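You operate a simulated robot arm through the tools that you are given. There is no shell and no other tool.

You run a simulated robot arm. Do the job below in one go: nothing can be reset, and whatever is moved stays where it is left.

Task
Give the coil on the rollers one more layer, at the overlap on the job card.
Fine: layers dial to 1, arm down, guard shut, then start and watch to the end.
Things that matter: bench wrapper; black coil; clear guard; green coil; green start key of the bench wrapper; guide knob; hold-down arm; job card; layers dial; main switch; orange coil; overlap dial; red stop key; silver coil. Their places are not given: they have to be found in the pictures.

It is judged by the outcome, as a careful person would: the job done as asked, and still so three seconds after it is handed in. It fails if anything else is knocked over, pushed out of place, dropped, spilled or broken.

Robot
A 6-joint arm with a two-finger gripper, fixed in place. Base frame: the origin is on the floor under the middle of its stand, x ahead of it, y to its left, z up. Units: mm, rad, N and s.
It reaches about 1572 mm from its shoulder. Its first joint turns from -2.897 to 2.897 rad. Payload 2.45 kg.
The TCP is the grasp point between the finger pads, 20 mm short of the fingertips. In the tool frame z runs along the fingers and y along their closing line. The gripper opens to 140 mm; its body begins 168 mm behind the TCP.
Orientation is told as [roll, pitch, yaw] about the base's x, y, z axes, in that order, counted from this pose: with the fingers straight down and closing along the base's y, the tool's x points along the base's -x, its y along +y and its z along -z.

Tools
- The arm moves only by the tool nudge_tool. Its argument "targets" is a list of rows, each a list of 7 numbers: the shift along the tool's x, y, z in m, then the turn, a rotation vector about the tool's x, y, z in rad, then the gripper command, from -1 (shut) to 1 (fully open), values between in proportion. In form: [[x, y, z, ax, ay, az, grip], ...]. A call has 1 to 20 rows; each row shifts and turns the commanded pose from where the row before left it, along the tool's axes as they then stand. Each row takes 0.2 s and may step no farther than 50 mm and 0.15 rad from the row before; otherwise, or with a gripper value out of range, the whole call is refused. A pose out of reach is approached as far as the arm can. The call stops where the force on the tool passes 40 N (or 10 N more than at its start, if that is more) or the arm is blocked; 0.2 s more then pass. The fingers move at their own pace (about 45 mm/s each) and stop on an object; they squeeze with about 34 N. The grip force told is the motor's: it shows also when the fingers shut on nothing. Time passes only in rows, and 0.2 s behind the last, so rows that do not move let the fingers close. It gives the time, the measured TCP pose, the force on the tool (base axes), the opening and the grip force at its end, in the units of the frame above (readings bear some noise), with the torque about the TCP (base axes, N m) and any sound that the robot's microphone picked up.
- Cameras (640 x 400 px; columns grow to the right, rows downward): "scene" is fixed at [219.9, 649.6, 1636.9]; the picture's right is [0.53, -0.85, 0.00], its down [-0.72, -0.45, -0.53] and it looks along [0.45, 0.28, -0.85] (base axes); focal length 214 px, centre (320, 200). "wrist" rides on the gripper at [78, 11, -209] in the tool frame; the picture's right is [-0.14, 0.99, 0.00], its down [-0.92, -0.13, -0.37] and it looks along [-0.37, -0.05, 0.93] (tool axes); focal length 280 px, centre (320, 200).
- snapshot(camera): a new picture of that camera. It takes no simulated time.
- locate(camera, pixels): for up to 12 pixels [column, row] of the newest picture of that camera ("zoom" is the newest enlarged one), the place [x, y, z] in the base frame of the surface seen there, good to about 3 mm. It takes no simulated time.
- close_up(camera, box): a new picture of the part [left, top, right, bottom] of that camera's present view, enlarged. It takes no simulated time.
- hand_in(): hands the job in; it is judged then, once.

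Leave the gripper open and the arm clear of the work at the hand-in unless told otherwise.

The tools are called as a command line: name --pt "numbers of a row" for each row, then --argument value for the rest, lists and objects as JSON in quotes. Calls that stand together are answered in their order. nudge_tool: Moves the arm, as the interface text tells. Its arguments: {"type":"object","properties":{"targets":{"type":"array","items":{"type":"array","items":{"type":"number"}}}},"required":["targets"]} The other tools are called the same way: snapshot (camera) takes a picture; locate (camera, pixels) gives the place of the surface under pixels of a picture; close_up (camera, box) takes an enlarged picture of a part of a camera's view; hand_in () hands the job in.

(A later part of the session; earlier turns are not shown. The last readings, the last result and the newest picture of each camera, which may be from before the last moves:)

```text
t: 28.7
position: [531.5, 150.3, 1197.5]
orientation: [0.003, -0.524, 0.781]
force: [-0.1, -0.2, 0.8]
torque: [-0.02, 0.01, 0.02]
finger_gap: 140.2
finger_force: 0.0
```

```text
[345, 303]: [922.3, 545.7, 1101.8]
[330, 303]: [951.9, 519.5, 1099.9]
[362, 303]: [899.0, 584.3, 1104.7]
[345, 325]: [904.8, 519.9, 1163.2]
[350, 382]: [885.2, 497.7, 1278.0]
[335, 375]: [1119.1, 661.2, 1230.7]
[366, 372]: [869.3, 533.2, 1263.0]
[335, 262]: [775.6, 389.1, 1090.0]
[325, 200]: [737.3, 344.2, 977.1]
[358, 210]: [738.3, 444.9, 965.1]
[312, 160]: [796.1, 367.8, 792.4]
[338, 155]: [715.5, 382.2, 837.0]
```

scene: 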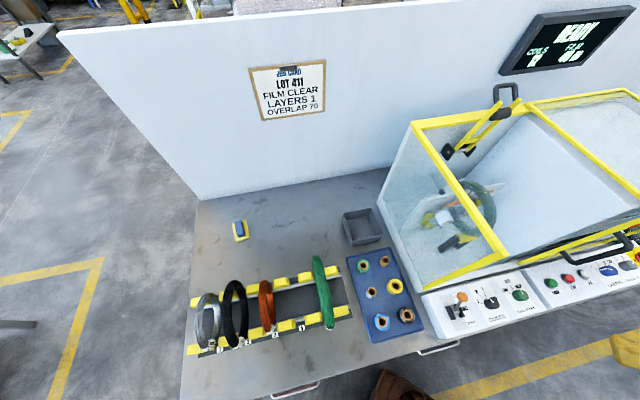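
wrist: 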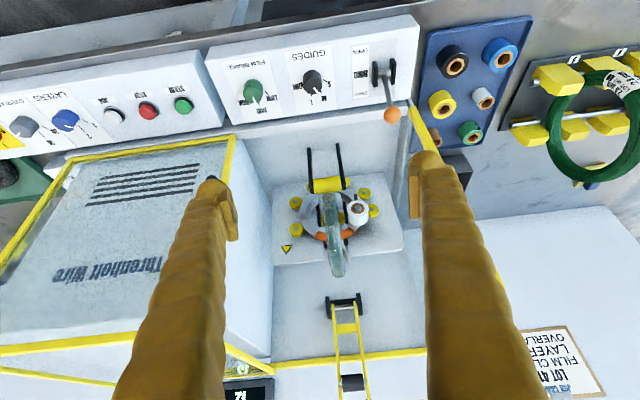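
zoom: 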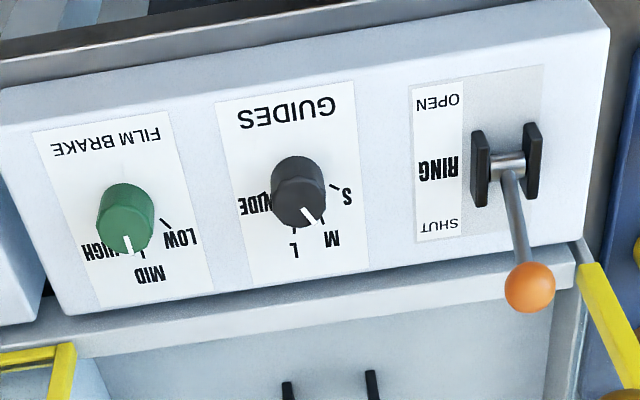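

The hold-down arm pivots on the black bracket at the back wall (s≈268, d≈1012, z≈1110) and carries a black roller and a loop handle; it has to swing forward and down onto the upright coil. The ring lever is at SHUT, guides at M. I'll untilt, rise, and turn the tool so the fingers close along the machine's depth.

nudge_tool --pt "0 0 0 0 0.131 0 1" --pt "0 0 0 0 0.131 0 1" --pt "0 0 0 0 0.131 0 1" --pt "0 0 0 0 0.131 0 1" --pt "0 0 -0.05 0 0 0.131 1" --pt "0 0 -0.05 0 0 0.131 1" --pt "0 0 -0.05 0 0 0.131 1" --pt "0 0 -0.05 0 0 0.131 1" --pt "0 0 -0.05 0 0 0.131 1" --pt "0 0 -0.02 0 0 0.131 1" --pt "0 0 0 0 0 0.131 1" --pt "0 0 0 0 0 0.131 1" --pt "0 0 0 0 0 0.131 1" --pt "0 0 0 0 0 0.131 1" --pt "0 0 0 0 0 0.131 1" --pt "0 0 0 0 0 0.131 1" --pt "0 0 0 0 0 0 1"

snapshot --camera "wrist"

```text
t: 32.3
position: [531.5, 150.9, 1467.6]
orientation: [-0.003, 0.003, -0.792]
force: [-0.4, 0.4, -0.9]
torque: [-0.01, 0.0, 0.02]
finger_gap: 139.9
finger_force: 0.0
```

```text
taken
```

wrist: 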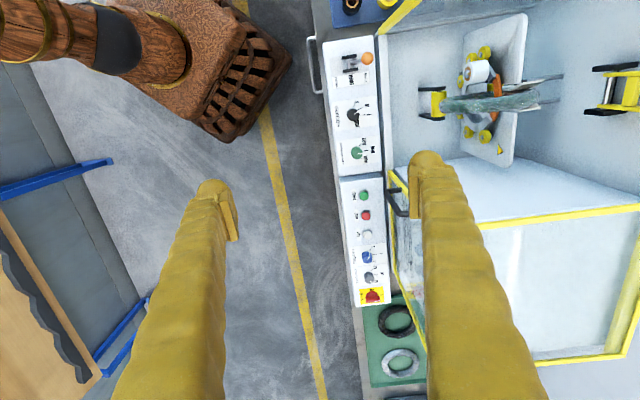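

The interior is visible at right. Now moving deeper (tool +y) at this height, above everything, to see the handle from above.

nudge_tool --pt "0 0.05 0 0 0 0 1" --pt "0 0.05 0 0 0 0 1" --pt "0 0.05 0 0 0 0 1" --pt "0 0.05 0 0 0 0 1" --pt "0 0.05 0 0 0 0 1" --pt "0 0.05 0 0 0 0 1" --pt "0 0.05 0 0 0 0 1" --pt "0 0.05 0 0 0 0 1" --pt "0 0.05 0 0 0 0 1" --pt "0 0 0 0 0 0 1"

snapshot --camera "wrist"

snapshot --camera "scene"

```text
t: 34.5
position: [828.9, 455.6, 1433.0]
orientation: [0.006, 0.0, -0.791]
force: [-0.4, 0.4, -0.8]
torque: [-0.02, 0.0, 0.0]
finger_gap: 139.7
finger_force: 0.0
out of reach, approached as far as the arm can: row 8, 9
```

```text
taken
```

wrist: 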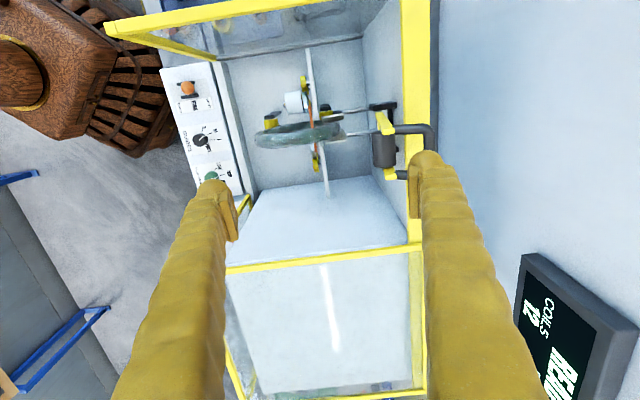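

```text
taken
```

scene: 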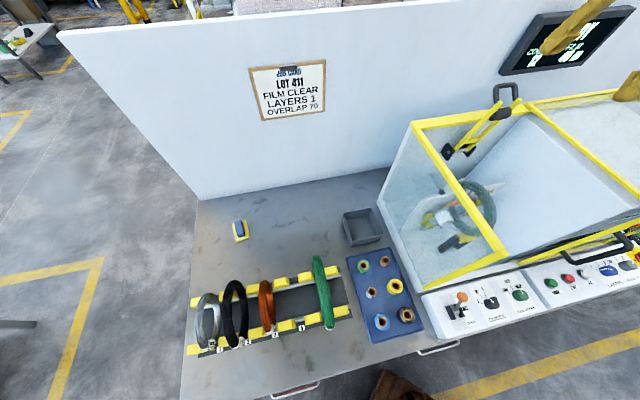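

Rows 8–9 hit the reach limit at this height (TCP now about (829,456,1433)), so I'll work lower or tilted near the handle. Let me zoom in and measure the handle, roller, and coil from here.

close_up --camera "wrist" --box '[240, 70, 450, 200]'

locate --camera "zoom" --pixels '[[50, 208], [100, 200], [160, 190], [220, 185], [280, 180], [310, 178], [435, 230], [430, 165], [500, 178], [540, 180], [550, 215], [470, 305]]'

```text
3.05 times, centred on (345, 135) of wrist
```

zoom: 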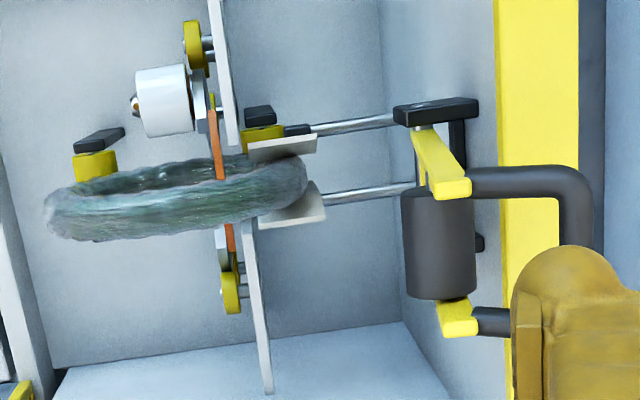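

```text
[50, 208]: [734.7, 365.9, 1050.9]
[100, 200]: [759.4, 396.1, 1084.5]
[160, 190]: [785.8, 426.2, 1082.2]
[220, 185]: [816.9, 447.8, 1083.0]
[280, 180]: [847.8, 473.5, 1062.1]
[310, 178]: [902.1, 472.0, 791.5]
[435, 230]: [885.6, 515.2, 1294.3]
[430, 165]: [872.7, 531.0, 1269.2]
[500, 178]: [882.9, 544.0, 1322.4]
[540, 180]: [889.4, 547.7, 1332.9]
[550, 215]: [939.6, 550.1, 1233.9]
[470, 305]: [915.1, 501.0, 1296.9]
```

The roller is at d≈985, z≈1280; the coil is centred near d≈857, top z≈1093. I need the handle loop's shape more exactly, so I'll zoom the scene view on it.

close_up --camera "scene" --box '[435, 70, 545, 165]'

locate --camera "zoom" --pixels '[[250, 70], [330, 65], [290, 62], [258, 110], [345, 100], [300, 170], [285, 200], [240, 260], [185, 285], [140, 320], [210, 300], [320, 150]]'

close_up --camera "wrist" --box '[350, 90, 450, 200]'

```text
4.21 times, centred on (490, 118) of scene
```

zoom: 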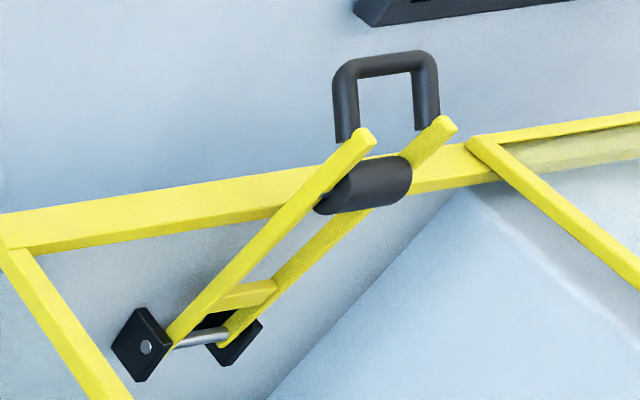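

```text
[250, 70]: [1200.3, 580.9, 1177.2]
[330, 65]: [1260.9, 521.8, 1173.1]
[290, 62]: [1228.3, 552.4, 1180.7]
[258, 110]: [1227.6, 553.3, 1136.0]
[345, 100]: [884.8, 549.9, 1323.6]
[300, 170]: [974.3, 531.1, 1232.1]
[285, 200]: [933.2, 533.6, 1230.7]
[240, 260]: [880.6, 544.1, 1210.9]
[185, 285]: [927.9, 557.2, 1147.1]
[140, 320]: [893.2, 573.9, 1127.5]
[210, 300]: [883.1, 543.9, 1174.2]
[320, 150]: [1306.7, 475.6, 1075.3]
```

```text
3.64 times, centred on (400, 145) of wrist
```

zoom: 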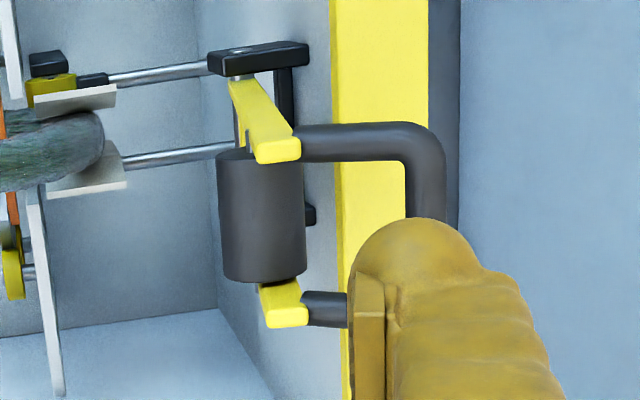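

The loop seems to stick out backwards from the rod ends (so it stands up when the arm is down). Measuring it properly.

close_up --camera "scene" --box '[435, 70, 545, 165]'

locate --camera "zoom" --pixels '[[343, 130], [346, 95], [355, 68], [385, 62], [420, 60], [428, 90], [362, 138], [445, 125], [350, 190], [395, 180], [320, 190], [148, 345]]'

```text
4.21 times, centred on (490, 118) of scene
```

zoom: 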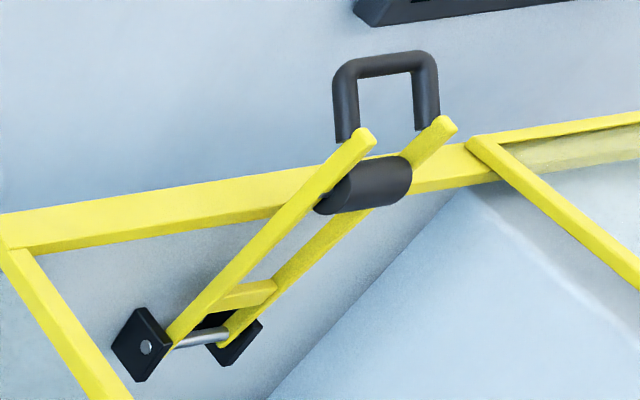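

```text
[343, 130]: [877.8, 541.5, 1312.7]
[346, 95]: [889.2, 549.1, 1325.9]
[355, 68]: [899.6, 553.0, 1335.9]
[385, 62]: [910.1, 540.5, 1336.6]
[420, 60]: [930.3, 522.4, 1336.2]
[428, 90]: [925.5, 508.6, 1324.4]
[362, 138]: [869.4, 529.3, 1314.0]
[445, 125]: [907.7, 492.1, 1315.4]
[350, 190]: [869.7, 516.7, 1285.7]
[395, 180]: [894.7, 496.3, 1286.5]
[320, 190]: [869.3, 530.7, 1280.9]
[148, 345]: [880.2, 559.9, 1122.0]
```

Geometry found: pivot at d≈1018, z≈1122; loop crossbar at s≈240–294, d≈1027, z≈1331; lowered, the crossbar should end near d≈812, z≈1159, clear above the coil. I'll tilt the tool ~20° outward (more reach) and come to a point above the crossbar.

nudge_tool --pt "0 0 0 -0.117 0 0 0.2" --pt "0 0 0 -0.117 0 0 0.2" --pt "0 0 0 -0.117 0 0 0.2" --pt "0.0018 0.017 0.0365 0 0 0 0.2" --pt "0.0018 0.017 0.0365 0 0 0 0.2" --pt "0 0 0 0 0 0 0.2" --pt "0 0 0 0 0 0 0.2"

snapshot --camera "wrist"

snapshot --camera "scene"

```text
t: 36.1
position: [866.5, 496.5, 1376.7]
orientation: [0.348, 0.001, -0.792]
force: [0.1, -0.6, 0.5]
torque: [0.01, 0.0, 0.01]
finger_gap: 84.0
finger_force: 0.1
```

```text
taken
```

wrist: 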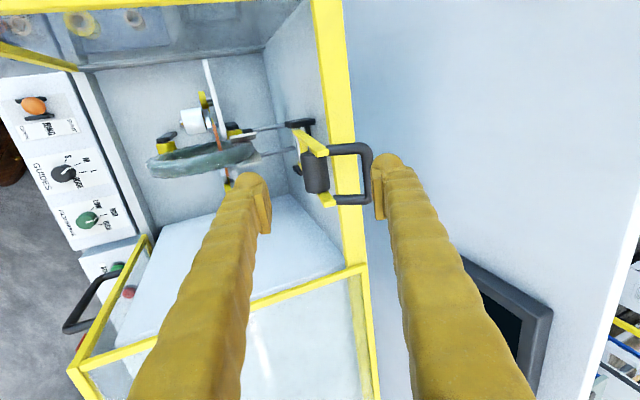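

```text
taken
```

scene: 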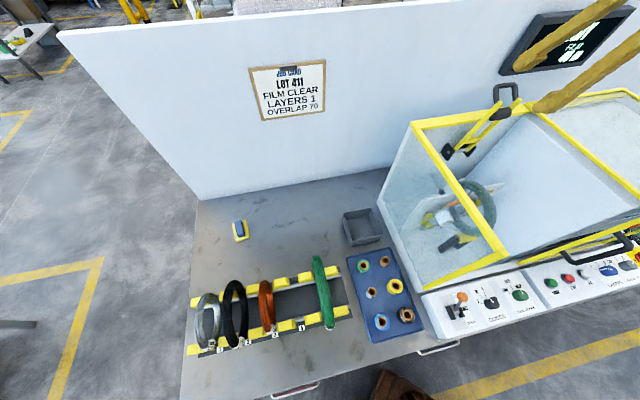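

The tool is now at s≈261, d≈964, z≈1377 and the loop is between the fingers ahead at (350,175). Zooming to measure it again.

close_up --camera "wrist" --box '[270, 110, 410, 230]'

locate --camera "wrist" --pixels '[[340, 149], [364, 152], [368, 172], [366, 194], [345, 198], [312, 143], [327, 199], [316, 170], [318, 150], [325, 180], [300, 128], [376, 205]]'

```text
3.33 times, centred on (340, 170) of wrist
```

zoom: 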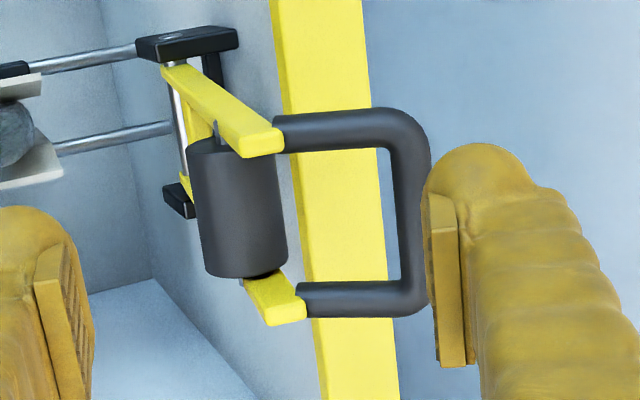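

```text
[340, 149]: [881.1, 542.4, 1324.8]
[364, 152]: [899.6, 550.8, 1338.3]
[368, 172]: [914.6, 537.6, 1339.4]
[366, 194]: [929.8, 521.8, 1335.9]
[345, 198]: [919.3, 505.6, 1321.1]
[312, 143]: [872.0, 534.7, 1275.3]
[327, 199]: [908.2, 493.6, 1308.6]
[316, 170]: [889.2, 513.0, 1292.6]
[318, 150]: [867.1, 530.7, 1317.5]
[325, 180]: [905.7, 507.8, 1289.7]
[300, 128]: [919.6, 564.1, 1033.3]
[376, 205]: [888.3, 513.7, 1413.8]
```

Crossbar: s centre ≈266.5, d≈1027.5, z≈1333, about 12 mm thick. I'll align above it and narrow the fingers to about 34 mm, then look before going down.

nudge_tool --pt "-0.003 0.0218 0 0 0 0 0" --pt "-0.0031 0.0217 0 0 0 0 -0.5" --pt "0 0 0 0 0 0 -0.5" --pt "0 0 0 0 0 0 -0.5"

snapshot --camera "wrist"

close_up --camera "wrist" --box '[240, 100, 400, 230]'

```text
t: 37.1
position: [900.5, 520.2, 1392.4]
orientation: [0.349, 0.002, -0.79]
force: [-0.2, 0.1, 0.2]
torque: [0.02, 0.02, 0.04]
finger_gap: 34.9
finger_force: 0.0
```

```text
taken
```

wrist: 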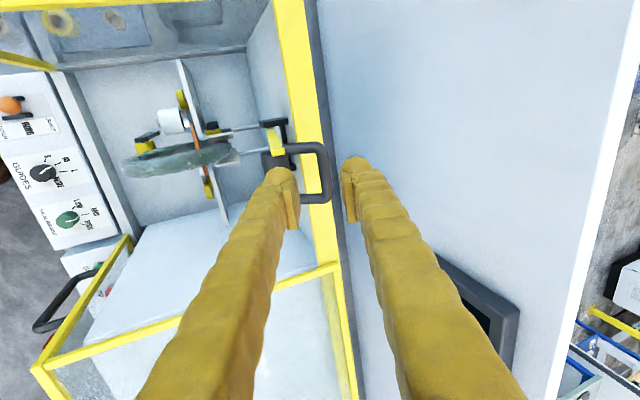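

```text
3.08 times, centred on (320, 165) of wrist
```

zoom: 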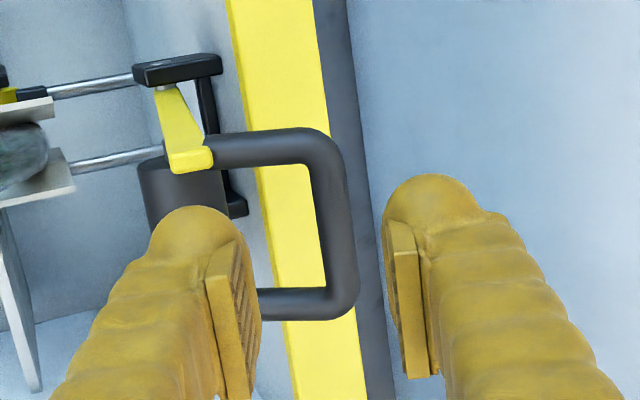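

Aligned: the bar lies between the pads. Going down along the tool axis by about 51 mm.

nudge_tool --pt "0 0.001 0.018 0 0 0 -0.5" --pt "0 0 0.018 0 0 0 -0.5" --pt "0 0 0.015 0 0 0 -0.5" --pt "0 0 0 0 0 0 -0.5"

snapshot --camera "wrist"

close_up --camera "wrist" --box '[240, 100, 400, 230]'

close_up --camera "scene" --box '[440, 60, 560, 160]'

```text
t: 38.1
position: [914.0, 534.8, 1346.6]
orientation: [0.35, 0.003, -0.792]
force: [0.2, 0.9, -0.1]
torque: [0.02, 0.02, 0.0]
finger_gap: 35.0
finger_force: 0.3
```

```text
taken
```

wrist: 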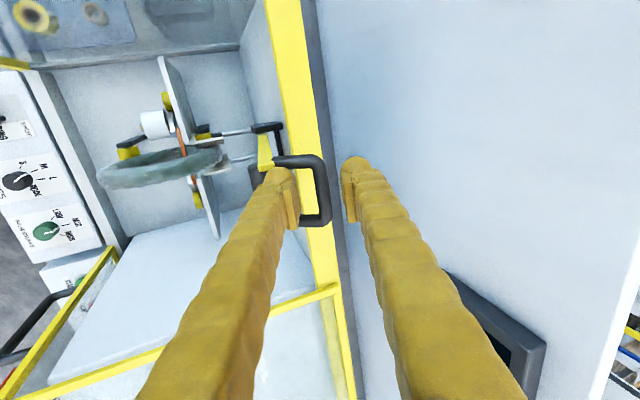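

```text
3.08 times, centred on (320, 165) of wrist
```

zoom: 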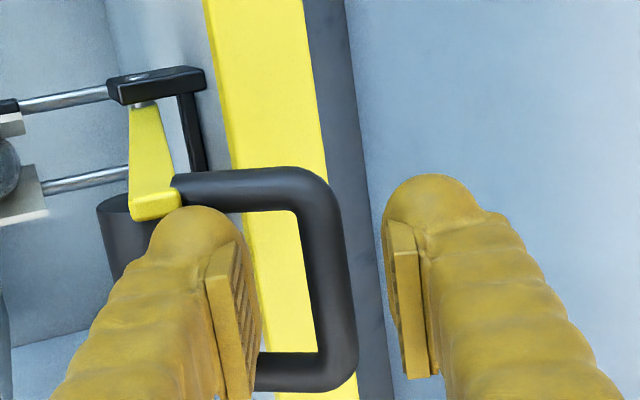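

```text
4.00 times, centred on (500, 110) of scene
```

zoom: 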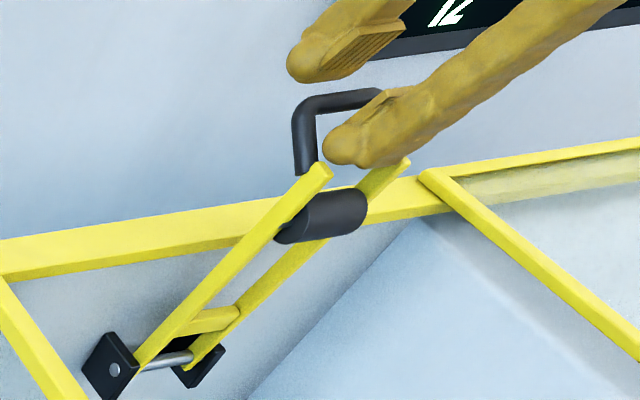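

The fingers straddle the bar. I'll go 6 mm deeper, narrow the fingers to a loose cage (about 18 mm around the 12 mm bar), and start the swing forward slowly along the arc.

nudge_tool --pt "0 -0.0015 0.006 0 0 0 -0.5" --pt "0 0 0 0 0 0 -0.74" --pt "0 0 0 0 0 0 -0.74"

close_up --camera "wrist" --box '[240, 100, 400, 230]'

close_up --camera "scene" --box '[440, 60, 560, 160]'

```text
t: 38.9
position: [914.8, 534.7, 1339.4]
orientation: [0.349, 0.003, -0.792]
force: [2.6, -13.4, 2.0]
torque: [-0.23, 0.02, 0.31]
finger_gap: 22.3
finger_force: 2.7
```

```text
3.08 times, centred on (320, 165) of wrist
```

zoom: 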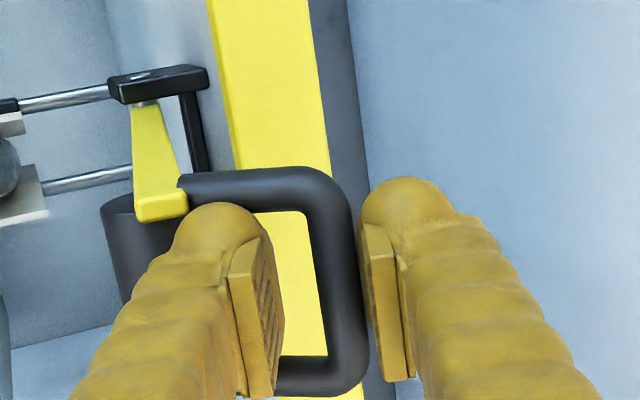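

```text
4.00 times, centred on (500, 110) of scene
```

zoom: 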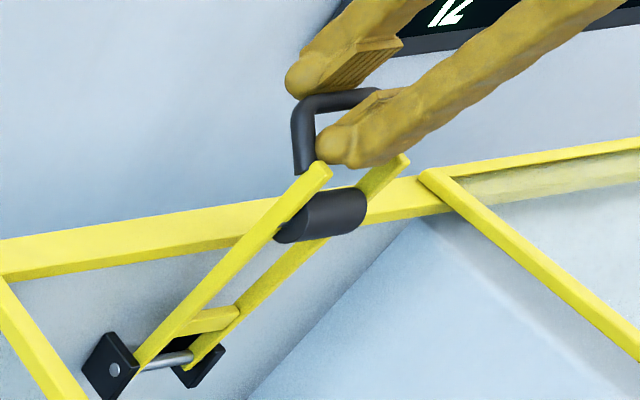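

There's contact: 11 N along +u and the gap stopped at 22 mm. The front finger seems to touch the loop's left tube. I'll shift 4 mm along +u and read again.

nudge_tool --pt "-0.002 0 0 0 0 0 -0.6" --pt "-0.002 0 0 0 0 0 -0.6" --pt "0 0 0 0 0 0 -0.6"

close_up --camera "wrist" --box '[270, 130, 380, 230]'

```text
t: 39.7
position: [916.6, 532.0, 1338.9]
orientation: [0.349, 0.002, -0.79]
force: [-0.5, 0.2, -0.3]
torque: [-0.01, 0.02, 0.01]
finger_gap: 28.0
finger_force: 0.1
```

```text
4.00 times, centred on (325, 180) of wrist
```

zoom: 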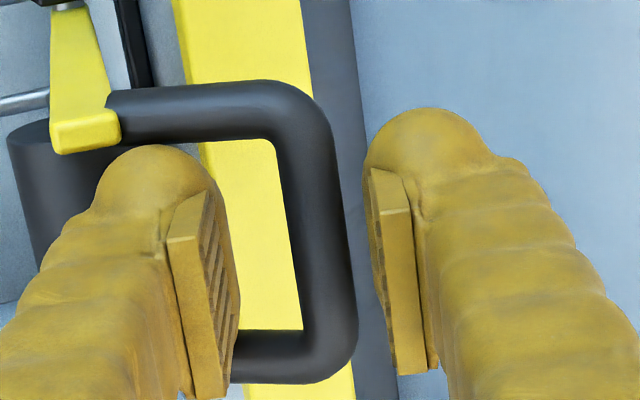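

No contact now. The bar is slightly nearer the back finger; I'll shift 2.5 mm back and narrow the cage again.

nudge_tool --pt "0 0.0025 0 0 0 0 -0.6" --pt "0 0 0 0 0 0 -0.72" --pt "0 0 0 0 0 0 -0.74" --pt "0 0 0 0 0 0 -0.74"

close_up --camera "wrist" --box '[270, 130, 380, 230]'

```text
t: 40.7
position: [917.7, 534.8, 1340.7]
orientation: [0.349, 0.001, -0.79]
force: [-6.2, 1.7, 0.0]
torque: [0.01, 0.08, -0.15]
finger_gap: 20.1
finger_force: 1.9
```

```text
4.00 times, centred on (325, 180) of wrist
```

zoom: 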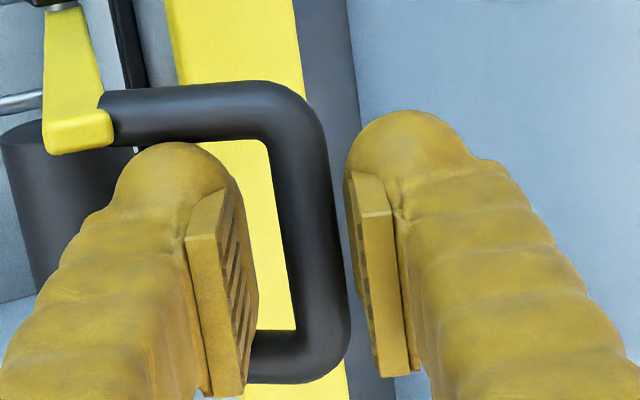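

The front finger meets the loop's rounded inner corners near the bar, so a 24 mm cage is right. Now the first part of the swing (about 22°), pushing the bar forward with the back finger.

nudge_tool --pt "0.001 0 0 0 0 0 -0.65" --pt "0 -0.01575 -0.00576 -0.0247 0 0 -0.65" --pt "0 -0.01604 -0.00492 -0.0247 0 0 -0.65" --pt "0 -0.01629 -0.00406 -0.0247 0 0 -0.65" --pt "0 -0.01648 -0.00319 -0.0247 0 0 -0.65" --pt "0 -0.01662 -0.00231 -0.0247 0 0 -0.65"

snapshot --camera "wrist"

close_up --camera "scene" --box '[440, 60, 600, 200]'

```text
t: 42.1
position: [860.1, 477.0, 1327.1]
orientation: [0.474, 0.001, -0.788]
force: [-0.7, -0.6, -0.3]
torque: [0.0, -0.01, 0.01]
finger_gap: 25.0
finger_force: 0.6
```

```text
taken
```

wrist: 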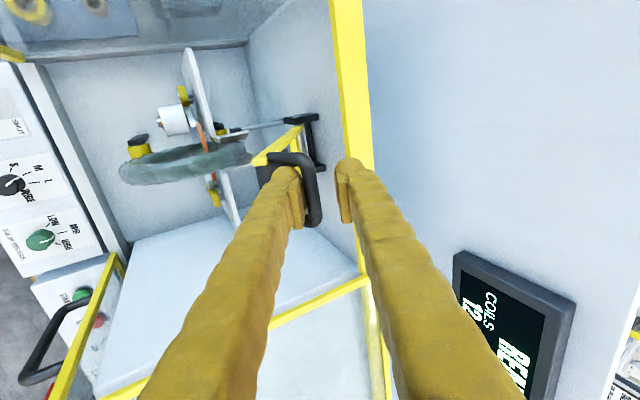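

```text
2.86 times, centred on (520, 130) of scene
```

zoom: 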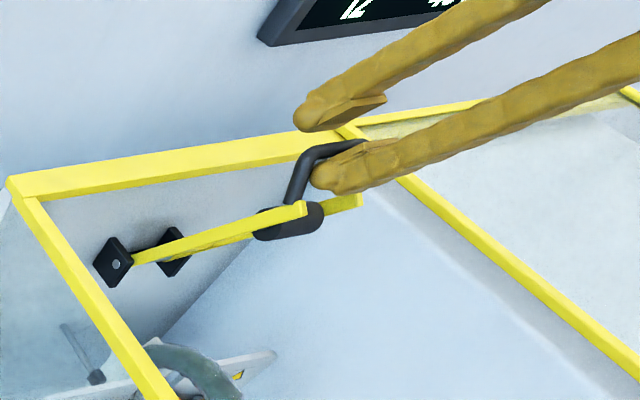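

The arm follows with almost no force. Next part of the swing.

nudge_tool --pt "0 -0.01672 -0.00142 -0.0247 0 0 -0.65" --pt "0 -0.01678 -0.00053 -0.0247 0 0 -0.65" --pt "0 -0.01678 0.00037 -0.0247 0 0 -0.65" --pt "0 -0.01675 0.00125 -0.0247 0 0 -0.65" --pt "0 -0.01664 0.00214 -0.0247 0 0 -0.65" --pt "0 -0.01651 0.00302 -0.0247 0 0 -0.65"

snapshot --camera "wrist"

close_up --camera "scene" --box '[420, 90, 580, 230]'

```text
t: 43.5
position: [800.3, 417.1, 1274.2]
orientation: [0.622, 0.002, -0.792]
force: [-2.1, -1.0, 0.8]
torque: [-0.01, 0.01, -0.04]
finger_gap: 25.7
finger_force: 1.0
```

```text
taken
```

wrist: 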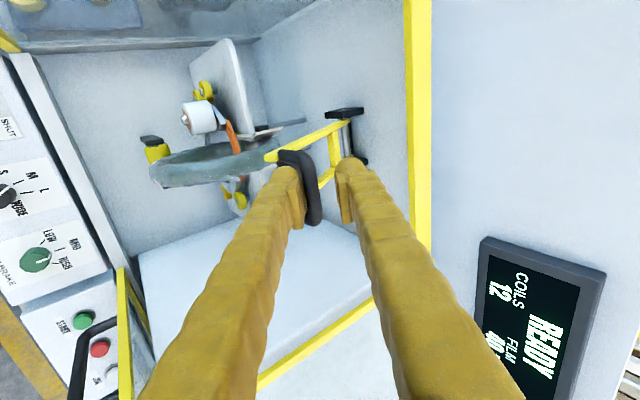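

```text
2.86 times, centred on (500, 160) of scene
```

zoom: 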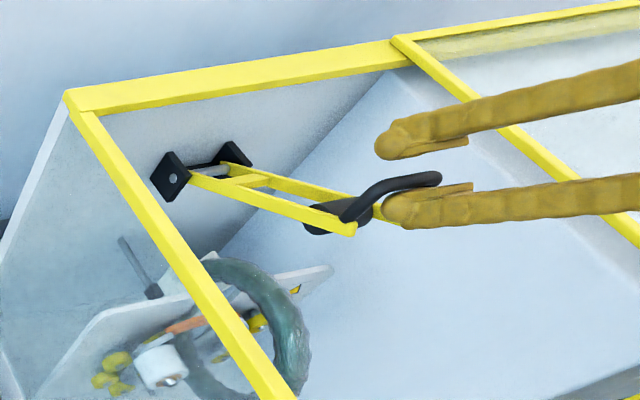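

The arm is about two thirds down and rests against the front finger. Continuing.

nudge_tool --pt "0 -0.01633 0.0039 -0.0247 0 0 -0.65" --pt "0 -0.01608 0.00475 -0.0247 0 0 -0.65" --pt "0 -0.01581 0.00561 -0.0247 0 0 -0.65" --pt "0 -0.01548 0.00644 -0.0247 0 0 -0.65"

snapshot --camera "wrist"

close_up --camera "scene" --box '[420, 110, 580, 250]'

```text
t: 44.5
position: [773.5, 390.9, 1218.5]
orientation: [0.72, 0.002, -0.791]
force: [-1.6, -0.8, -1.0]
torque: [-0.02, 0.04, 0.0]
finger_gap: 26.2
finger_force: 0.5
```

```text
taken
```

wrist: 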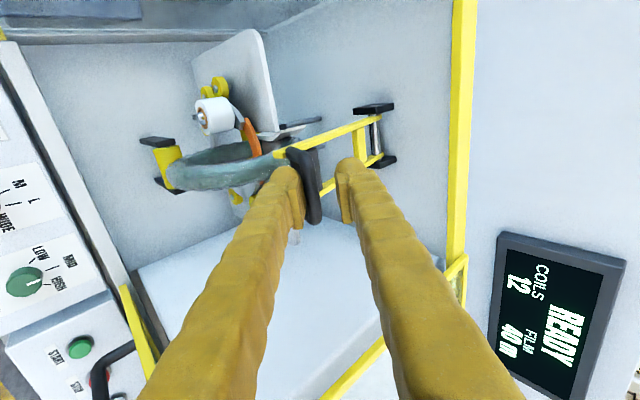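

```text
2.86 times, centred on (500, 180) of scene
```

zoom: 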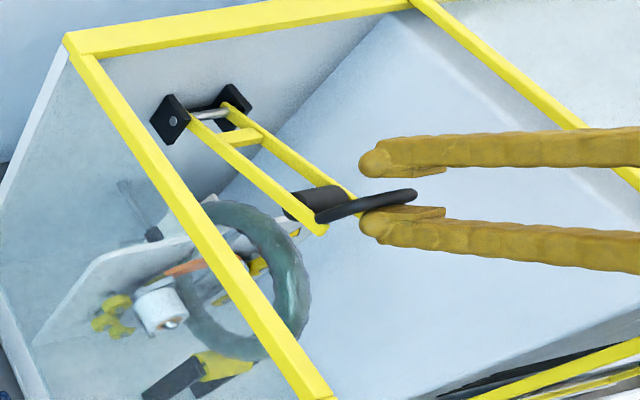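

Nearly there; the roller is approaching the coil top. Three more steps.

nudge_tool --pt "0 -0.01511 0.00725 -0.0247 0 0 -0.65" --pt "0 -0.0147 0.00804 -0.0247 0 0 -0.65" --pt "0 -0.01425 0.00881 -0.0247 0 0 -0.65"

snapshot --camera "wrist"

close_up --camera "scene" --box '[420, 110, 580, 250]'

```text
t: 45.3
position: [760.9, 380.4, 1172.3]
orientation: [0.797, 0.002, -0.79]
force: [-1.4, -0.4, -1.9]
torque: [0.02, 0.01, 0.02]
finger_gap: 25.9
finger_force: 1.2
```

```text
taken
```

wrist: 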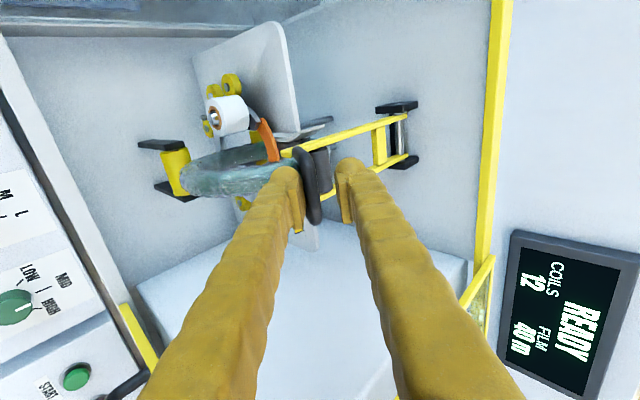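

```text
2.86 times, centred on (500, 180) of scene
```

zoom: 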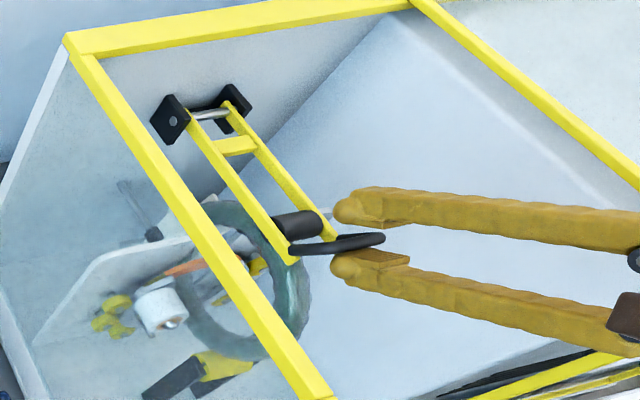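

The roller is at or near the coil. One more small step to feel for contact.

nudge_tool --pt "0 -0.0069 0.0048 -0.0123 0 0 -0.65" --pt "0 -0.0069 0.0048 -0.0123 0 0 -0.65"

snapshot --camera "wrist"

close_up --camera "wrist" --box '[260, 120, 400, 240]'

close_up --camera "scene" --box '[440, 140, 560, 240]'

```text
t: 45.9
position: [759.0, 378.7, 1154.8]
orientation: [0.821, 0.003, -0.791]
force: [0.0, 0.7, 0.3]
torque: [-0.02, 0.01, -0.02]
finger_gap: 24.7
finger_force: 0.0
```

```text
taken
```

wrist: 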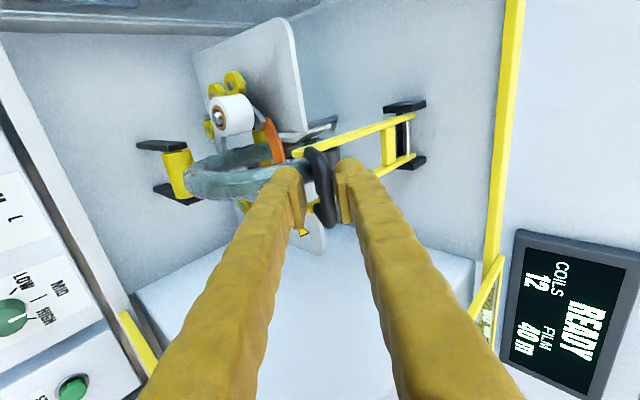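

```text
3.33 times, centred on (330, 180) of wrist
```

zoom: 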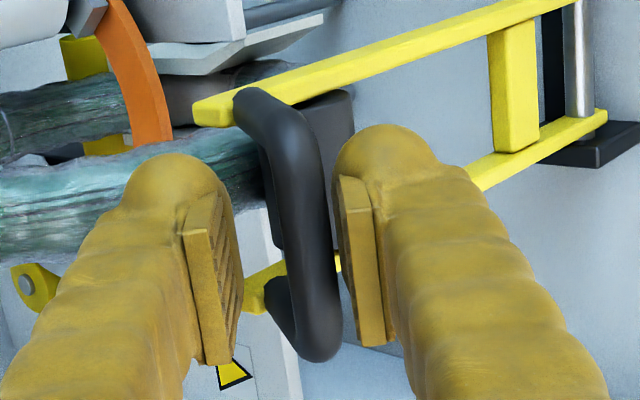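

```text
4.00 times, centred on (500, 190) of scene
```

zoom: 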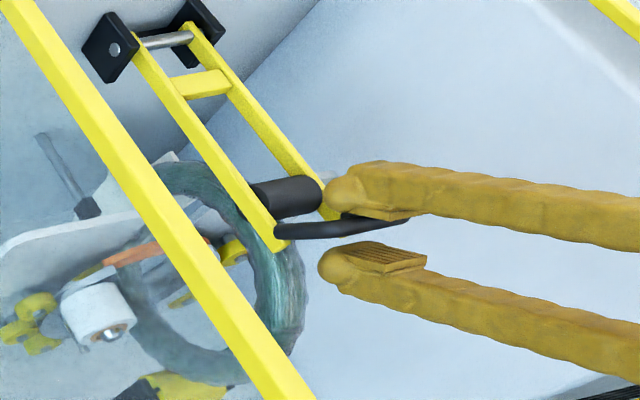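

The bar no longer follows: it's resting near the back finger, so the roller seems to be on the coil. I'll press a few mm more to confirm firm contact.

nudge_tool --pt "0 -0.004 0.002 0 0 0 -0.65" --pt "0 -0.004 0.002 0 0 0 -0.65"

close_up --camera "wrist" --box '[260, 120, 400, 240]'

```text
t: 46.5
position: [758.7, 378.3, 1146.2]
orientation: [0.821, 0.0, -0.79]
force: [2.9, 2.4, 14.1]
torque: [0.1, -0.05, -0.01]
finger_gap: 32.6
finger_force: 6.4
```

```text
3.33 times, centred on (330, 180) of wrist
```

zoom: 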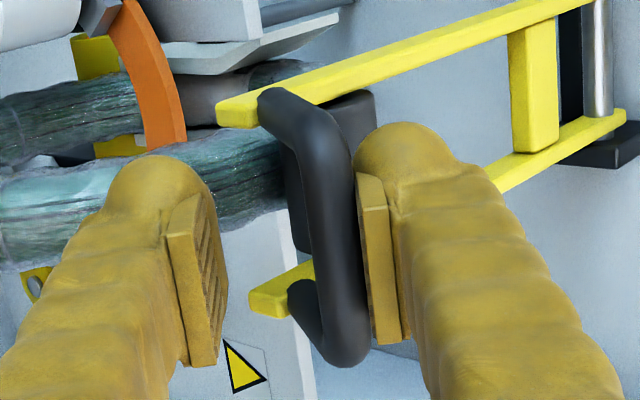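

Solid contact now (14 N up), so the arm is down. I'll ease off, open slightly and draw the fingers back along the tool axis, then check that the arm stays down.

nudge_tool --pt "0 0.006 -0.002 0 0 0 -0.5" --pt "0 0 0 0 0 0 -0.4" --pt "0 0 -0.02 0 0 0 -0.4" --pt "0 0 -0.03 0 0 0 -0.4" --pt "0 0 -0.045 0 0 0 -0.4" --pt "0 0 -0.045 0 0 0 0" --pt "0 0 -0.045 0 0 0 0.5" --pt "0 0 0 0 0 0 1"

snapshot --camera "wrist"

snapshot --camera "scene"

close_up --camera "scene" --box '[400, 110, 560, 260]'

```text
t: 48.3
position: [663.3, 282.3, 1276.8]
orientation: [0.817, 0.001, -0.79]
force: [0.4, -0.2, 0.1]
torque: [-0.02, 0.03, 0.04]
finger_gap: 109.6
finger_force: 0.1
```

```text
taken
```

wrist: 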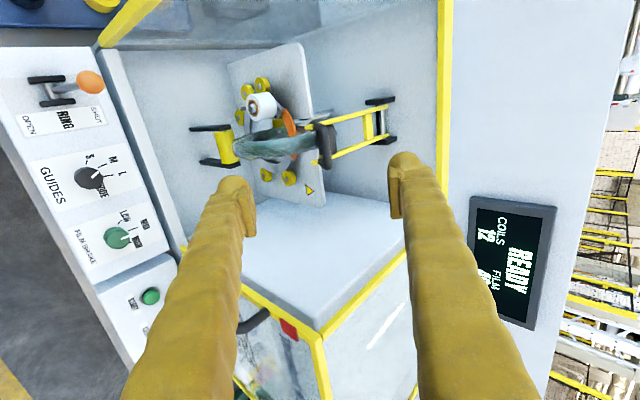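

```text
taken
```

scene: 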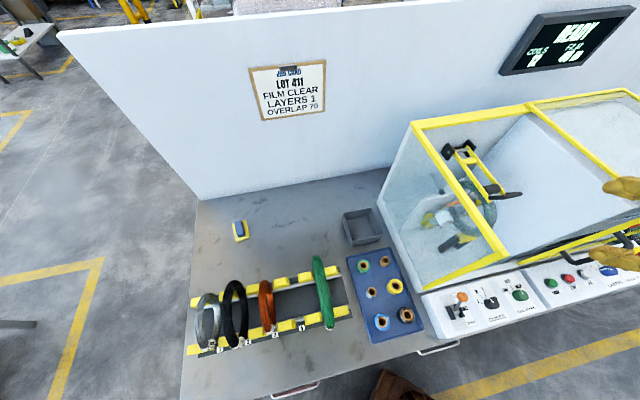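

```text
2.67 times, centred on (480, 185) of scene
```

zoom: 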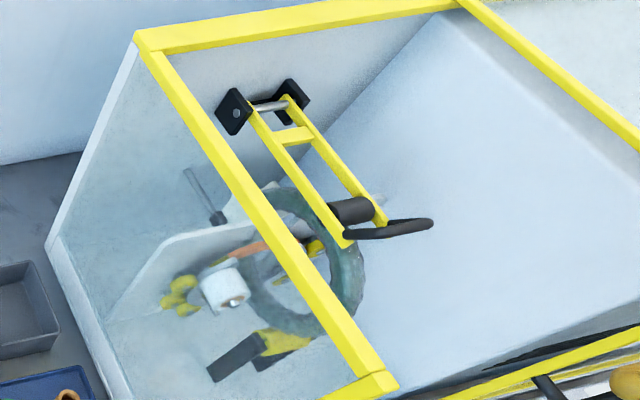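

The arm stays down on the coil. I'll look closely at the coil, guides, and the guide/brake knobs from here.

close_up --camera "wrist" --box '[180, 60, 410, 220]'

close_up --camera "wrist" --box '[20, 60, 190, 310]'

close_up --camera "scene" --box '[180, 200, 430, 360]'

```text
2.50 times, centred on (295, 140) of wrist
```

zoom: 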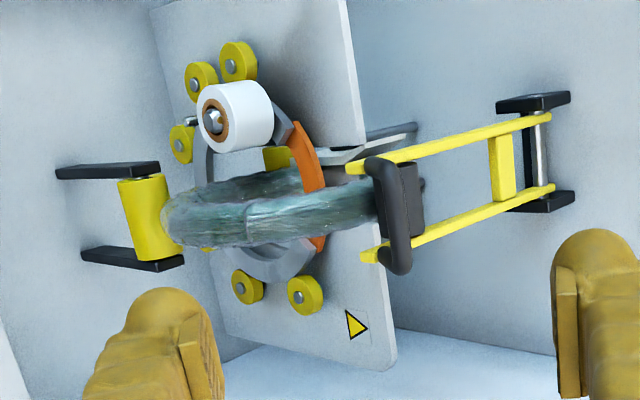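

```text
1.60 times, centred on (105, 185) of wrist
```

zoom: 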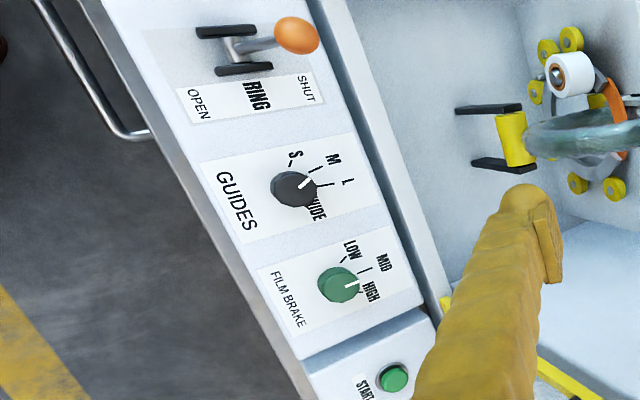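

```text
2.50 times, centred on (305, 280) of scene
```

zoom: 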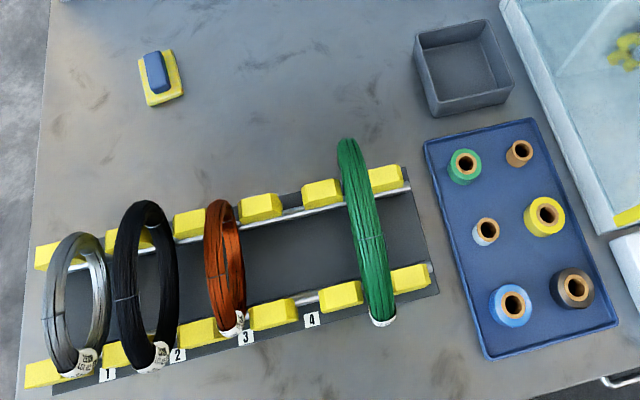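

Guides are on M, ring SHUT, coil seated with the roller on it. Next the guard. I'll back out, straighten the tool and turn it so the fingers close along the panel direction (u), tilted toward the machine.

nudge_tool --pt "0 -0.0147 -0.0376 0 0 0 1" --pt "0 -0.0147 -0.0376 0 0 0 1" --pt "0 -0.0147 -0.0376 0 0 0 1" --pt "0 -0.0147 -0.0376 0 0 0 1" --pt "0 0 0 0.1367 0 0 1" --pt "0 0 0 0.1367 0 0 1" --pt "0 0 0 0.1367 0 0 1" --pt "0 0 0 0.1367 0 0 1" --pt "0 0 0 0.1367 0 0 1" --pt "0 0 0 0.1367 0 0 1" --pt "0 0 0 0 0 0 1"

nudge_tool --pt "0 0 0 0 0 -0.131 1" --pt "0 0 0 0 0 -0.131 1" --pt "0 0 0 0 0 -0.131 1" --pt "0 0 0 0 0 -0.131 1" --pt "0 0 0 0 0 -0.131 1" --pt "0 0 0 0 0 -0.131 1" --pt "0 0 0 0 0 -0.131 1" --pt "0 0 0 0 0 -0.131 1" --pt "0 0 0 0 0 -0.131 1" --pt "0 0 0 0 0 -0.131 1" --pt "0 0 0 0 0 -0.131 1" --pt "0 0 0 0 0 -0.131 1" --pt "0 0 0 0 -0.15 0 1" --pt "0 0 0 0 -0.15 0 1" --pt "0 0 0 0 -0.15 0 1" --pt "0 0 0 0 -0.15 0 1" --pt "0 0 0 0 0 0 1"

snapshot --camera "wrist"

```text
t: 50.7
position: [557.8, 178.2, 1337.1]
orientation: [-0.003, 0.002, -0.791]
force: [-0.2, 0.7, 0.1]
torque: [-0.03, -0.03, -0.01]
finger_gap: 139.8
finger_force: 0.1
```

```text
t: 54.3
position: [557.1, 177.1, 1337.9]
orientation: [0.003, -0.6, 0.78]
force: [-1.0, 0.3, 0.5]
torque: [-0.05, 0.0, 0.01]
finger_gap: 139.9
finger_force: 0.1
```

```text
taken
```

wrist: 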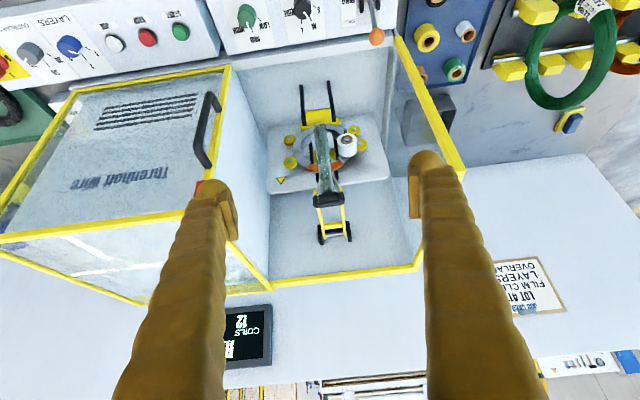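

The guard handle is now visible as a black vertical bar at (207,130). Measuring it and the guard frame.

close_up --camera "wrist" --box '[160, 60, 290, 200]'

locate --camera "zoom" --pixels '[[302, 97], [300, 130], [280, 175], [265, 225], [258, 270], [275, 298], [325, 110], [335, 60], [300, 330], [330, 200], [320, 250], [290, 90]]'

```text
2.86 times, centred on (225, 130) of wrist
```

zoom: 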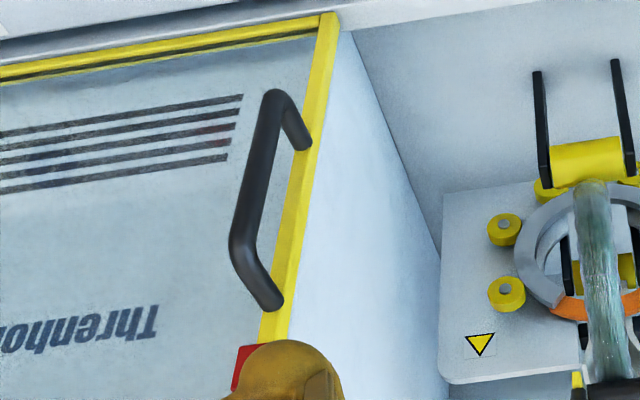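

```text
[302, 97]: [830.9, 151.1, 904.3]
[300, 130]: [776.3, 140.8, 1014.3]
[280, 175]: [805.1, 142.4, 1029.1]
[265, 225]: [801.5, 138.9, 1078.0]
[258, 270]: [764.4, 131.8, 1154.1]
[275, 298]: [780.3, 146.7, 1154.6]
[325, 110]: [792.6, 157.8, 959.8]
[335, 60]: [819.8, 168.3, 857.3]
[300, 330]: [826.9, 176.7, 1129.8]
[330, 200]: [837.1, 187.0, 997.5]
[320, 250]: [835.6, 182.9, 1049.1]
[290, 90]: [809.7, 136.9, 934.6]
```

I missed the bar with some pixels; locating on it exactly.

locate --camera "zoom" --pixels '[[276, 98], [268, 130], [260, 165], [252, 200], [243, 240], [250, 262], [264, 290], [290, 115], [240, 236], [258, 130], [280, 135], [315, 140]]'

```text
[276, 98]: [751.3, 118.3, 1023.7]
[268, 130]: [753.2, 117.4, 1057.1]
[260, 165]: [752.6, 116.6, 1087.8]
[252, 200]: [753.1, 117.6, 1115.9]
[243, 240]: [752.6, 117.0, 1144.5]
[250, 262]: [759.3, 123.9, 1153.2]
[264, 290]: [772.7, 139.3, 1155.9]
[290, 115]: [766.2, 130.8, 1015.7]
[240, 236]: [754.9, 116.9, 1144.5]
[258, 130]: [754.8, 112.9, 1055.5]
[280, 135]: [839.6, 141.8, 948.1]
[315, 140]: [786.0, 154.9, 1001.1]
```

Handle bar centre: s≈452, d≈621, z from 1020 to 1148. I'll move to a pre-grasp point about 100 mm short of it along the tool axis.

nudge_tool --pt "0.0084 -0.0306 0.0256 0 0 0 0.5" --pt "0.0084 -0.0306 0.0256 0 0 0 0.1" --pt "0.0084 -0.0306 0.0256 0 0 0 0.1" --pt "0.0084 -0.0306 0.0256 0 0 0 0.1" --pt "0.0084 -0.0306 0.0256 0 0 0 0.1" --pt "0.0084 -0.0306 0.0256 0 0 0 0.1" --pt "0 0 0 0 0 0 0.1"

snapshot --camera "wrist"

close_up --camera "wrist" --box '[240, 60, 400, 220]'

```text
t: 55.9
position: [717.4, 80.7, 1181.4]
orientation: [0.001, -0.598, 0.781]
force: [0.0, 0.2, 0.2]
torque: [-0.04, -0.01, 0.03]
finger_gap: 77.0
finger_force: 0.1
```

```text
taken
```

wrist: 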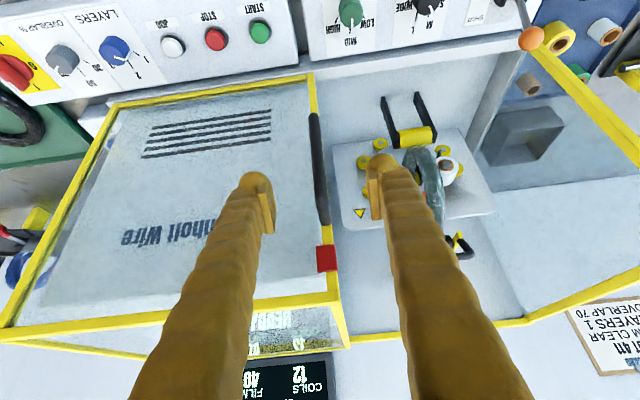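

```text
2.50 times, centred on (320, 140) of wrist
```

zoom: 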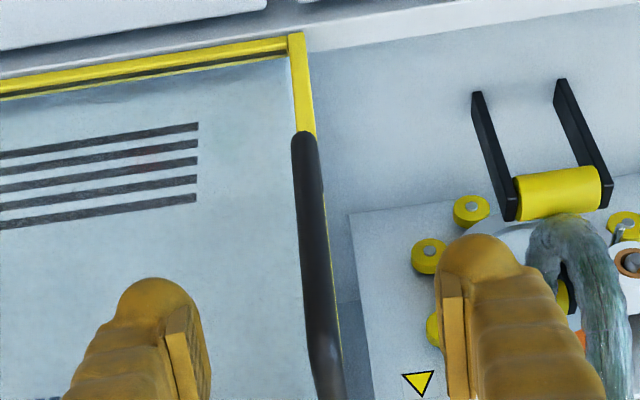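

The bar is centred between the fingers. Moving in along the tool axis by 98 mm.

nudge_tool --pt "0 -0.0005 0.033 0 0 0 0.1" --pt "0 -0.0005 0.033 0 0 0 0.1" --pt "0 0 0.032 0 0 0 0.1" --pt "0 0 0 0 0 0 0.1"

snapshot --camera "wrist"

close_up --camera "wrist" --box '[240, 80, 400, 240]'

```text
t: 56.9
position: [758.0, 118.4, 1101.7]
orientation: [0.002, -0.599, 0.781]
force: [1.0, 0.1, 0.2]
torque: [0.02, -0.01, 0.0]
finger_gap: 77.1
finger_force: 0.1
```

```text
taken
```

wrist: 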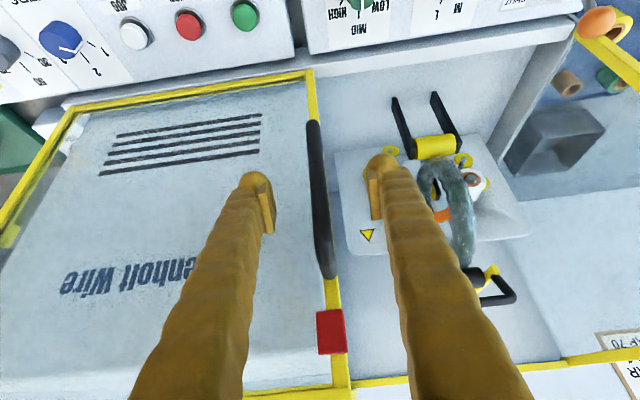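

```text
2.50 times, centred on (320, 160) of wrist
```

zoom: 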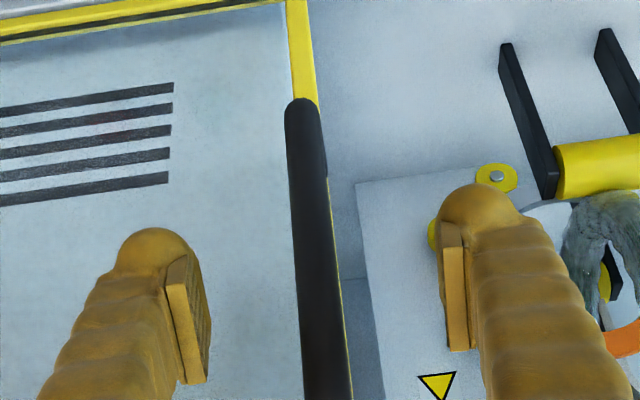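

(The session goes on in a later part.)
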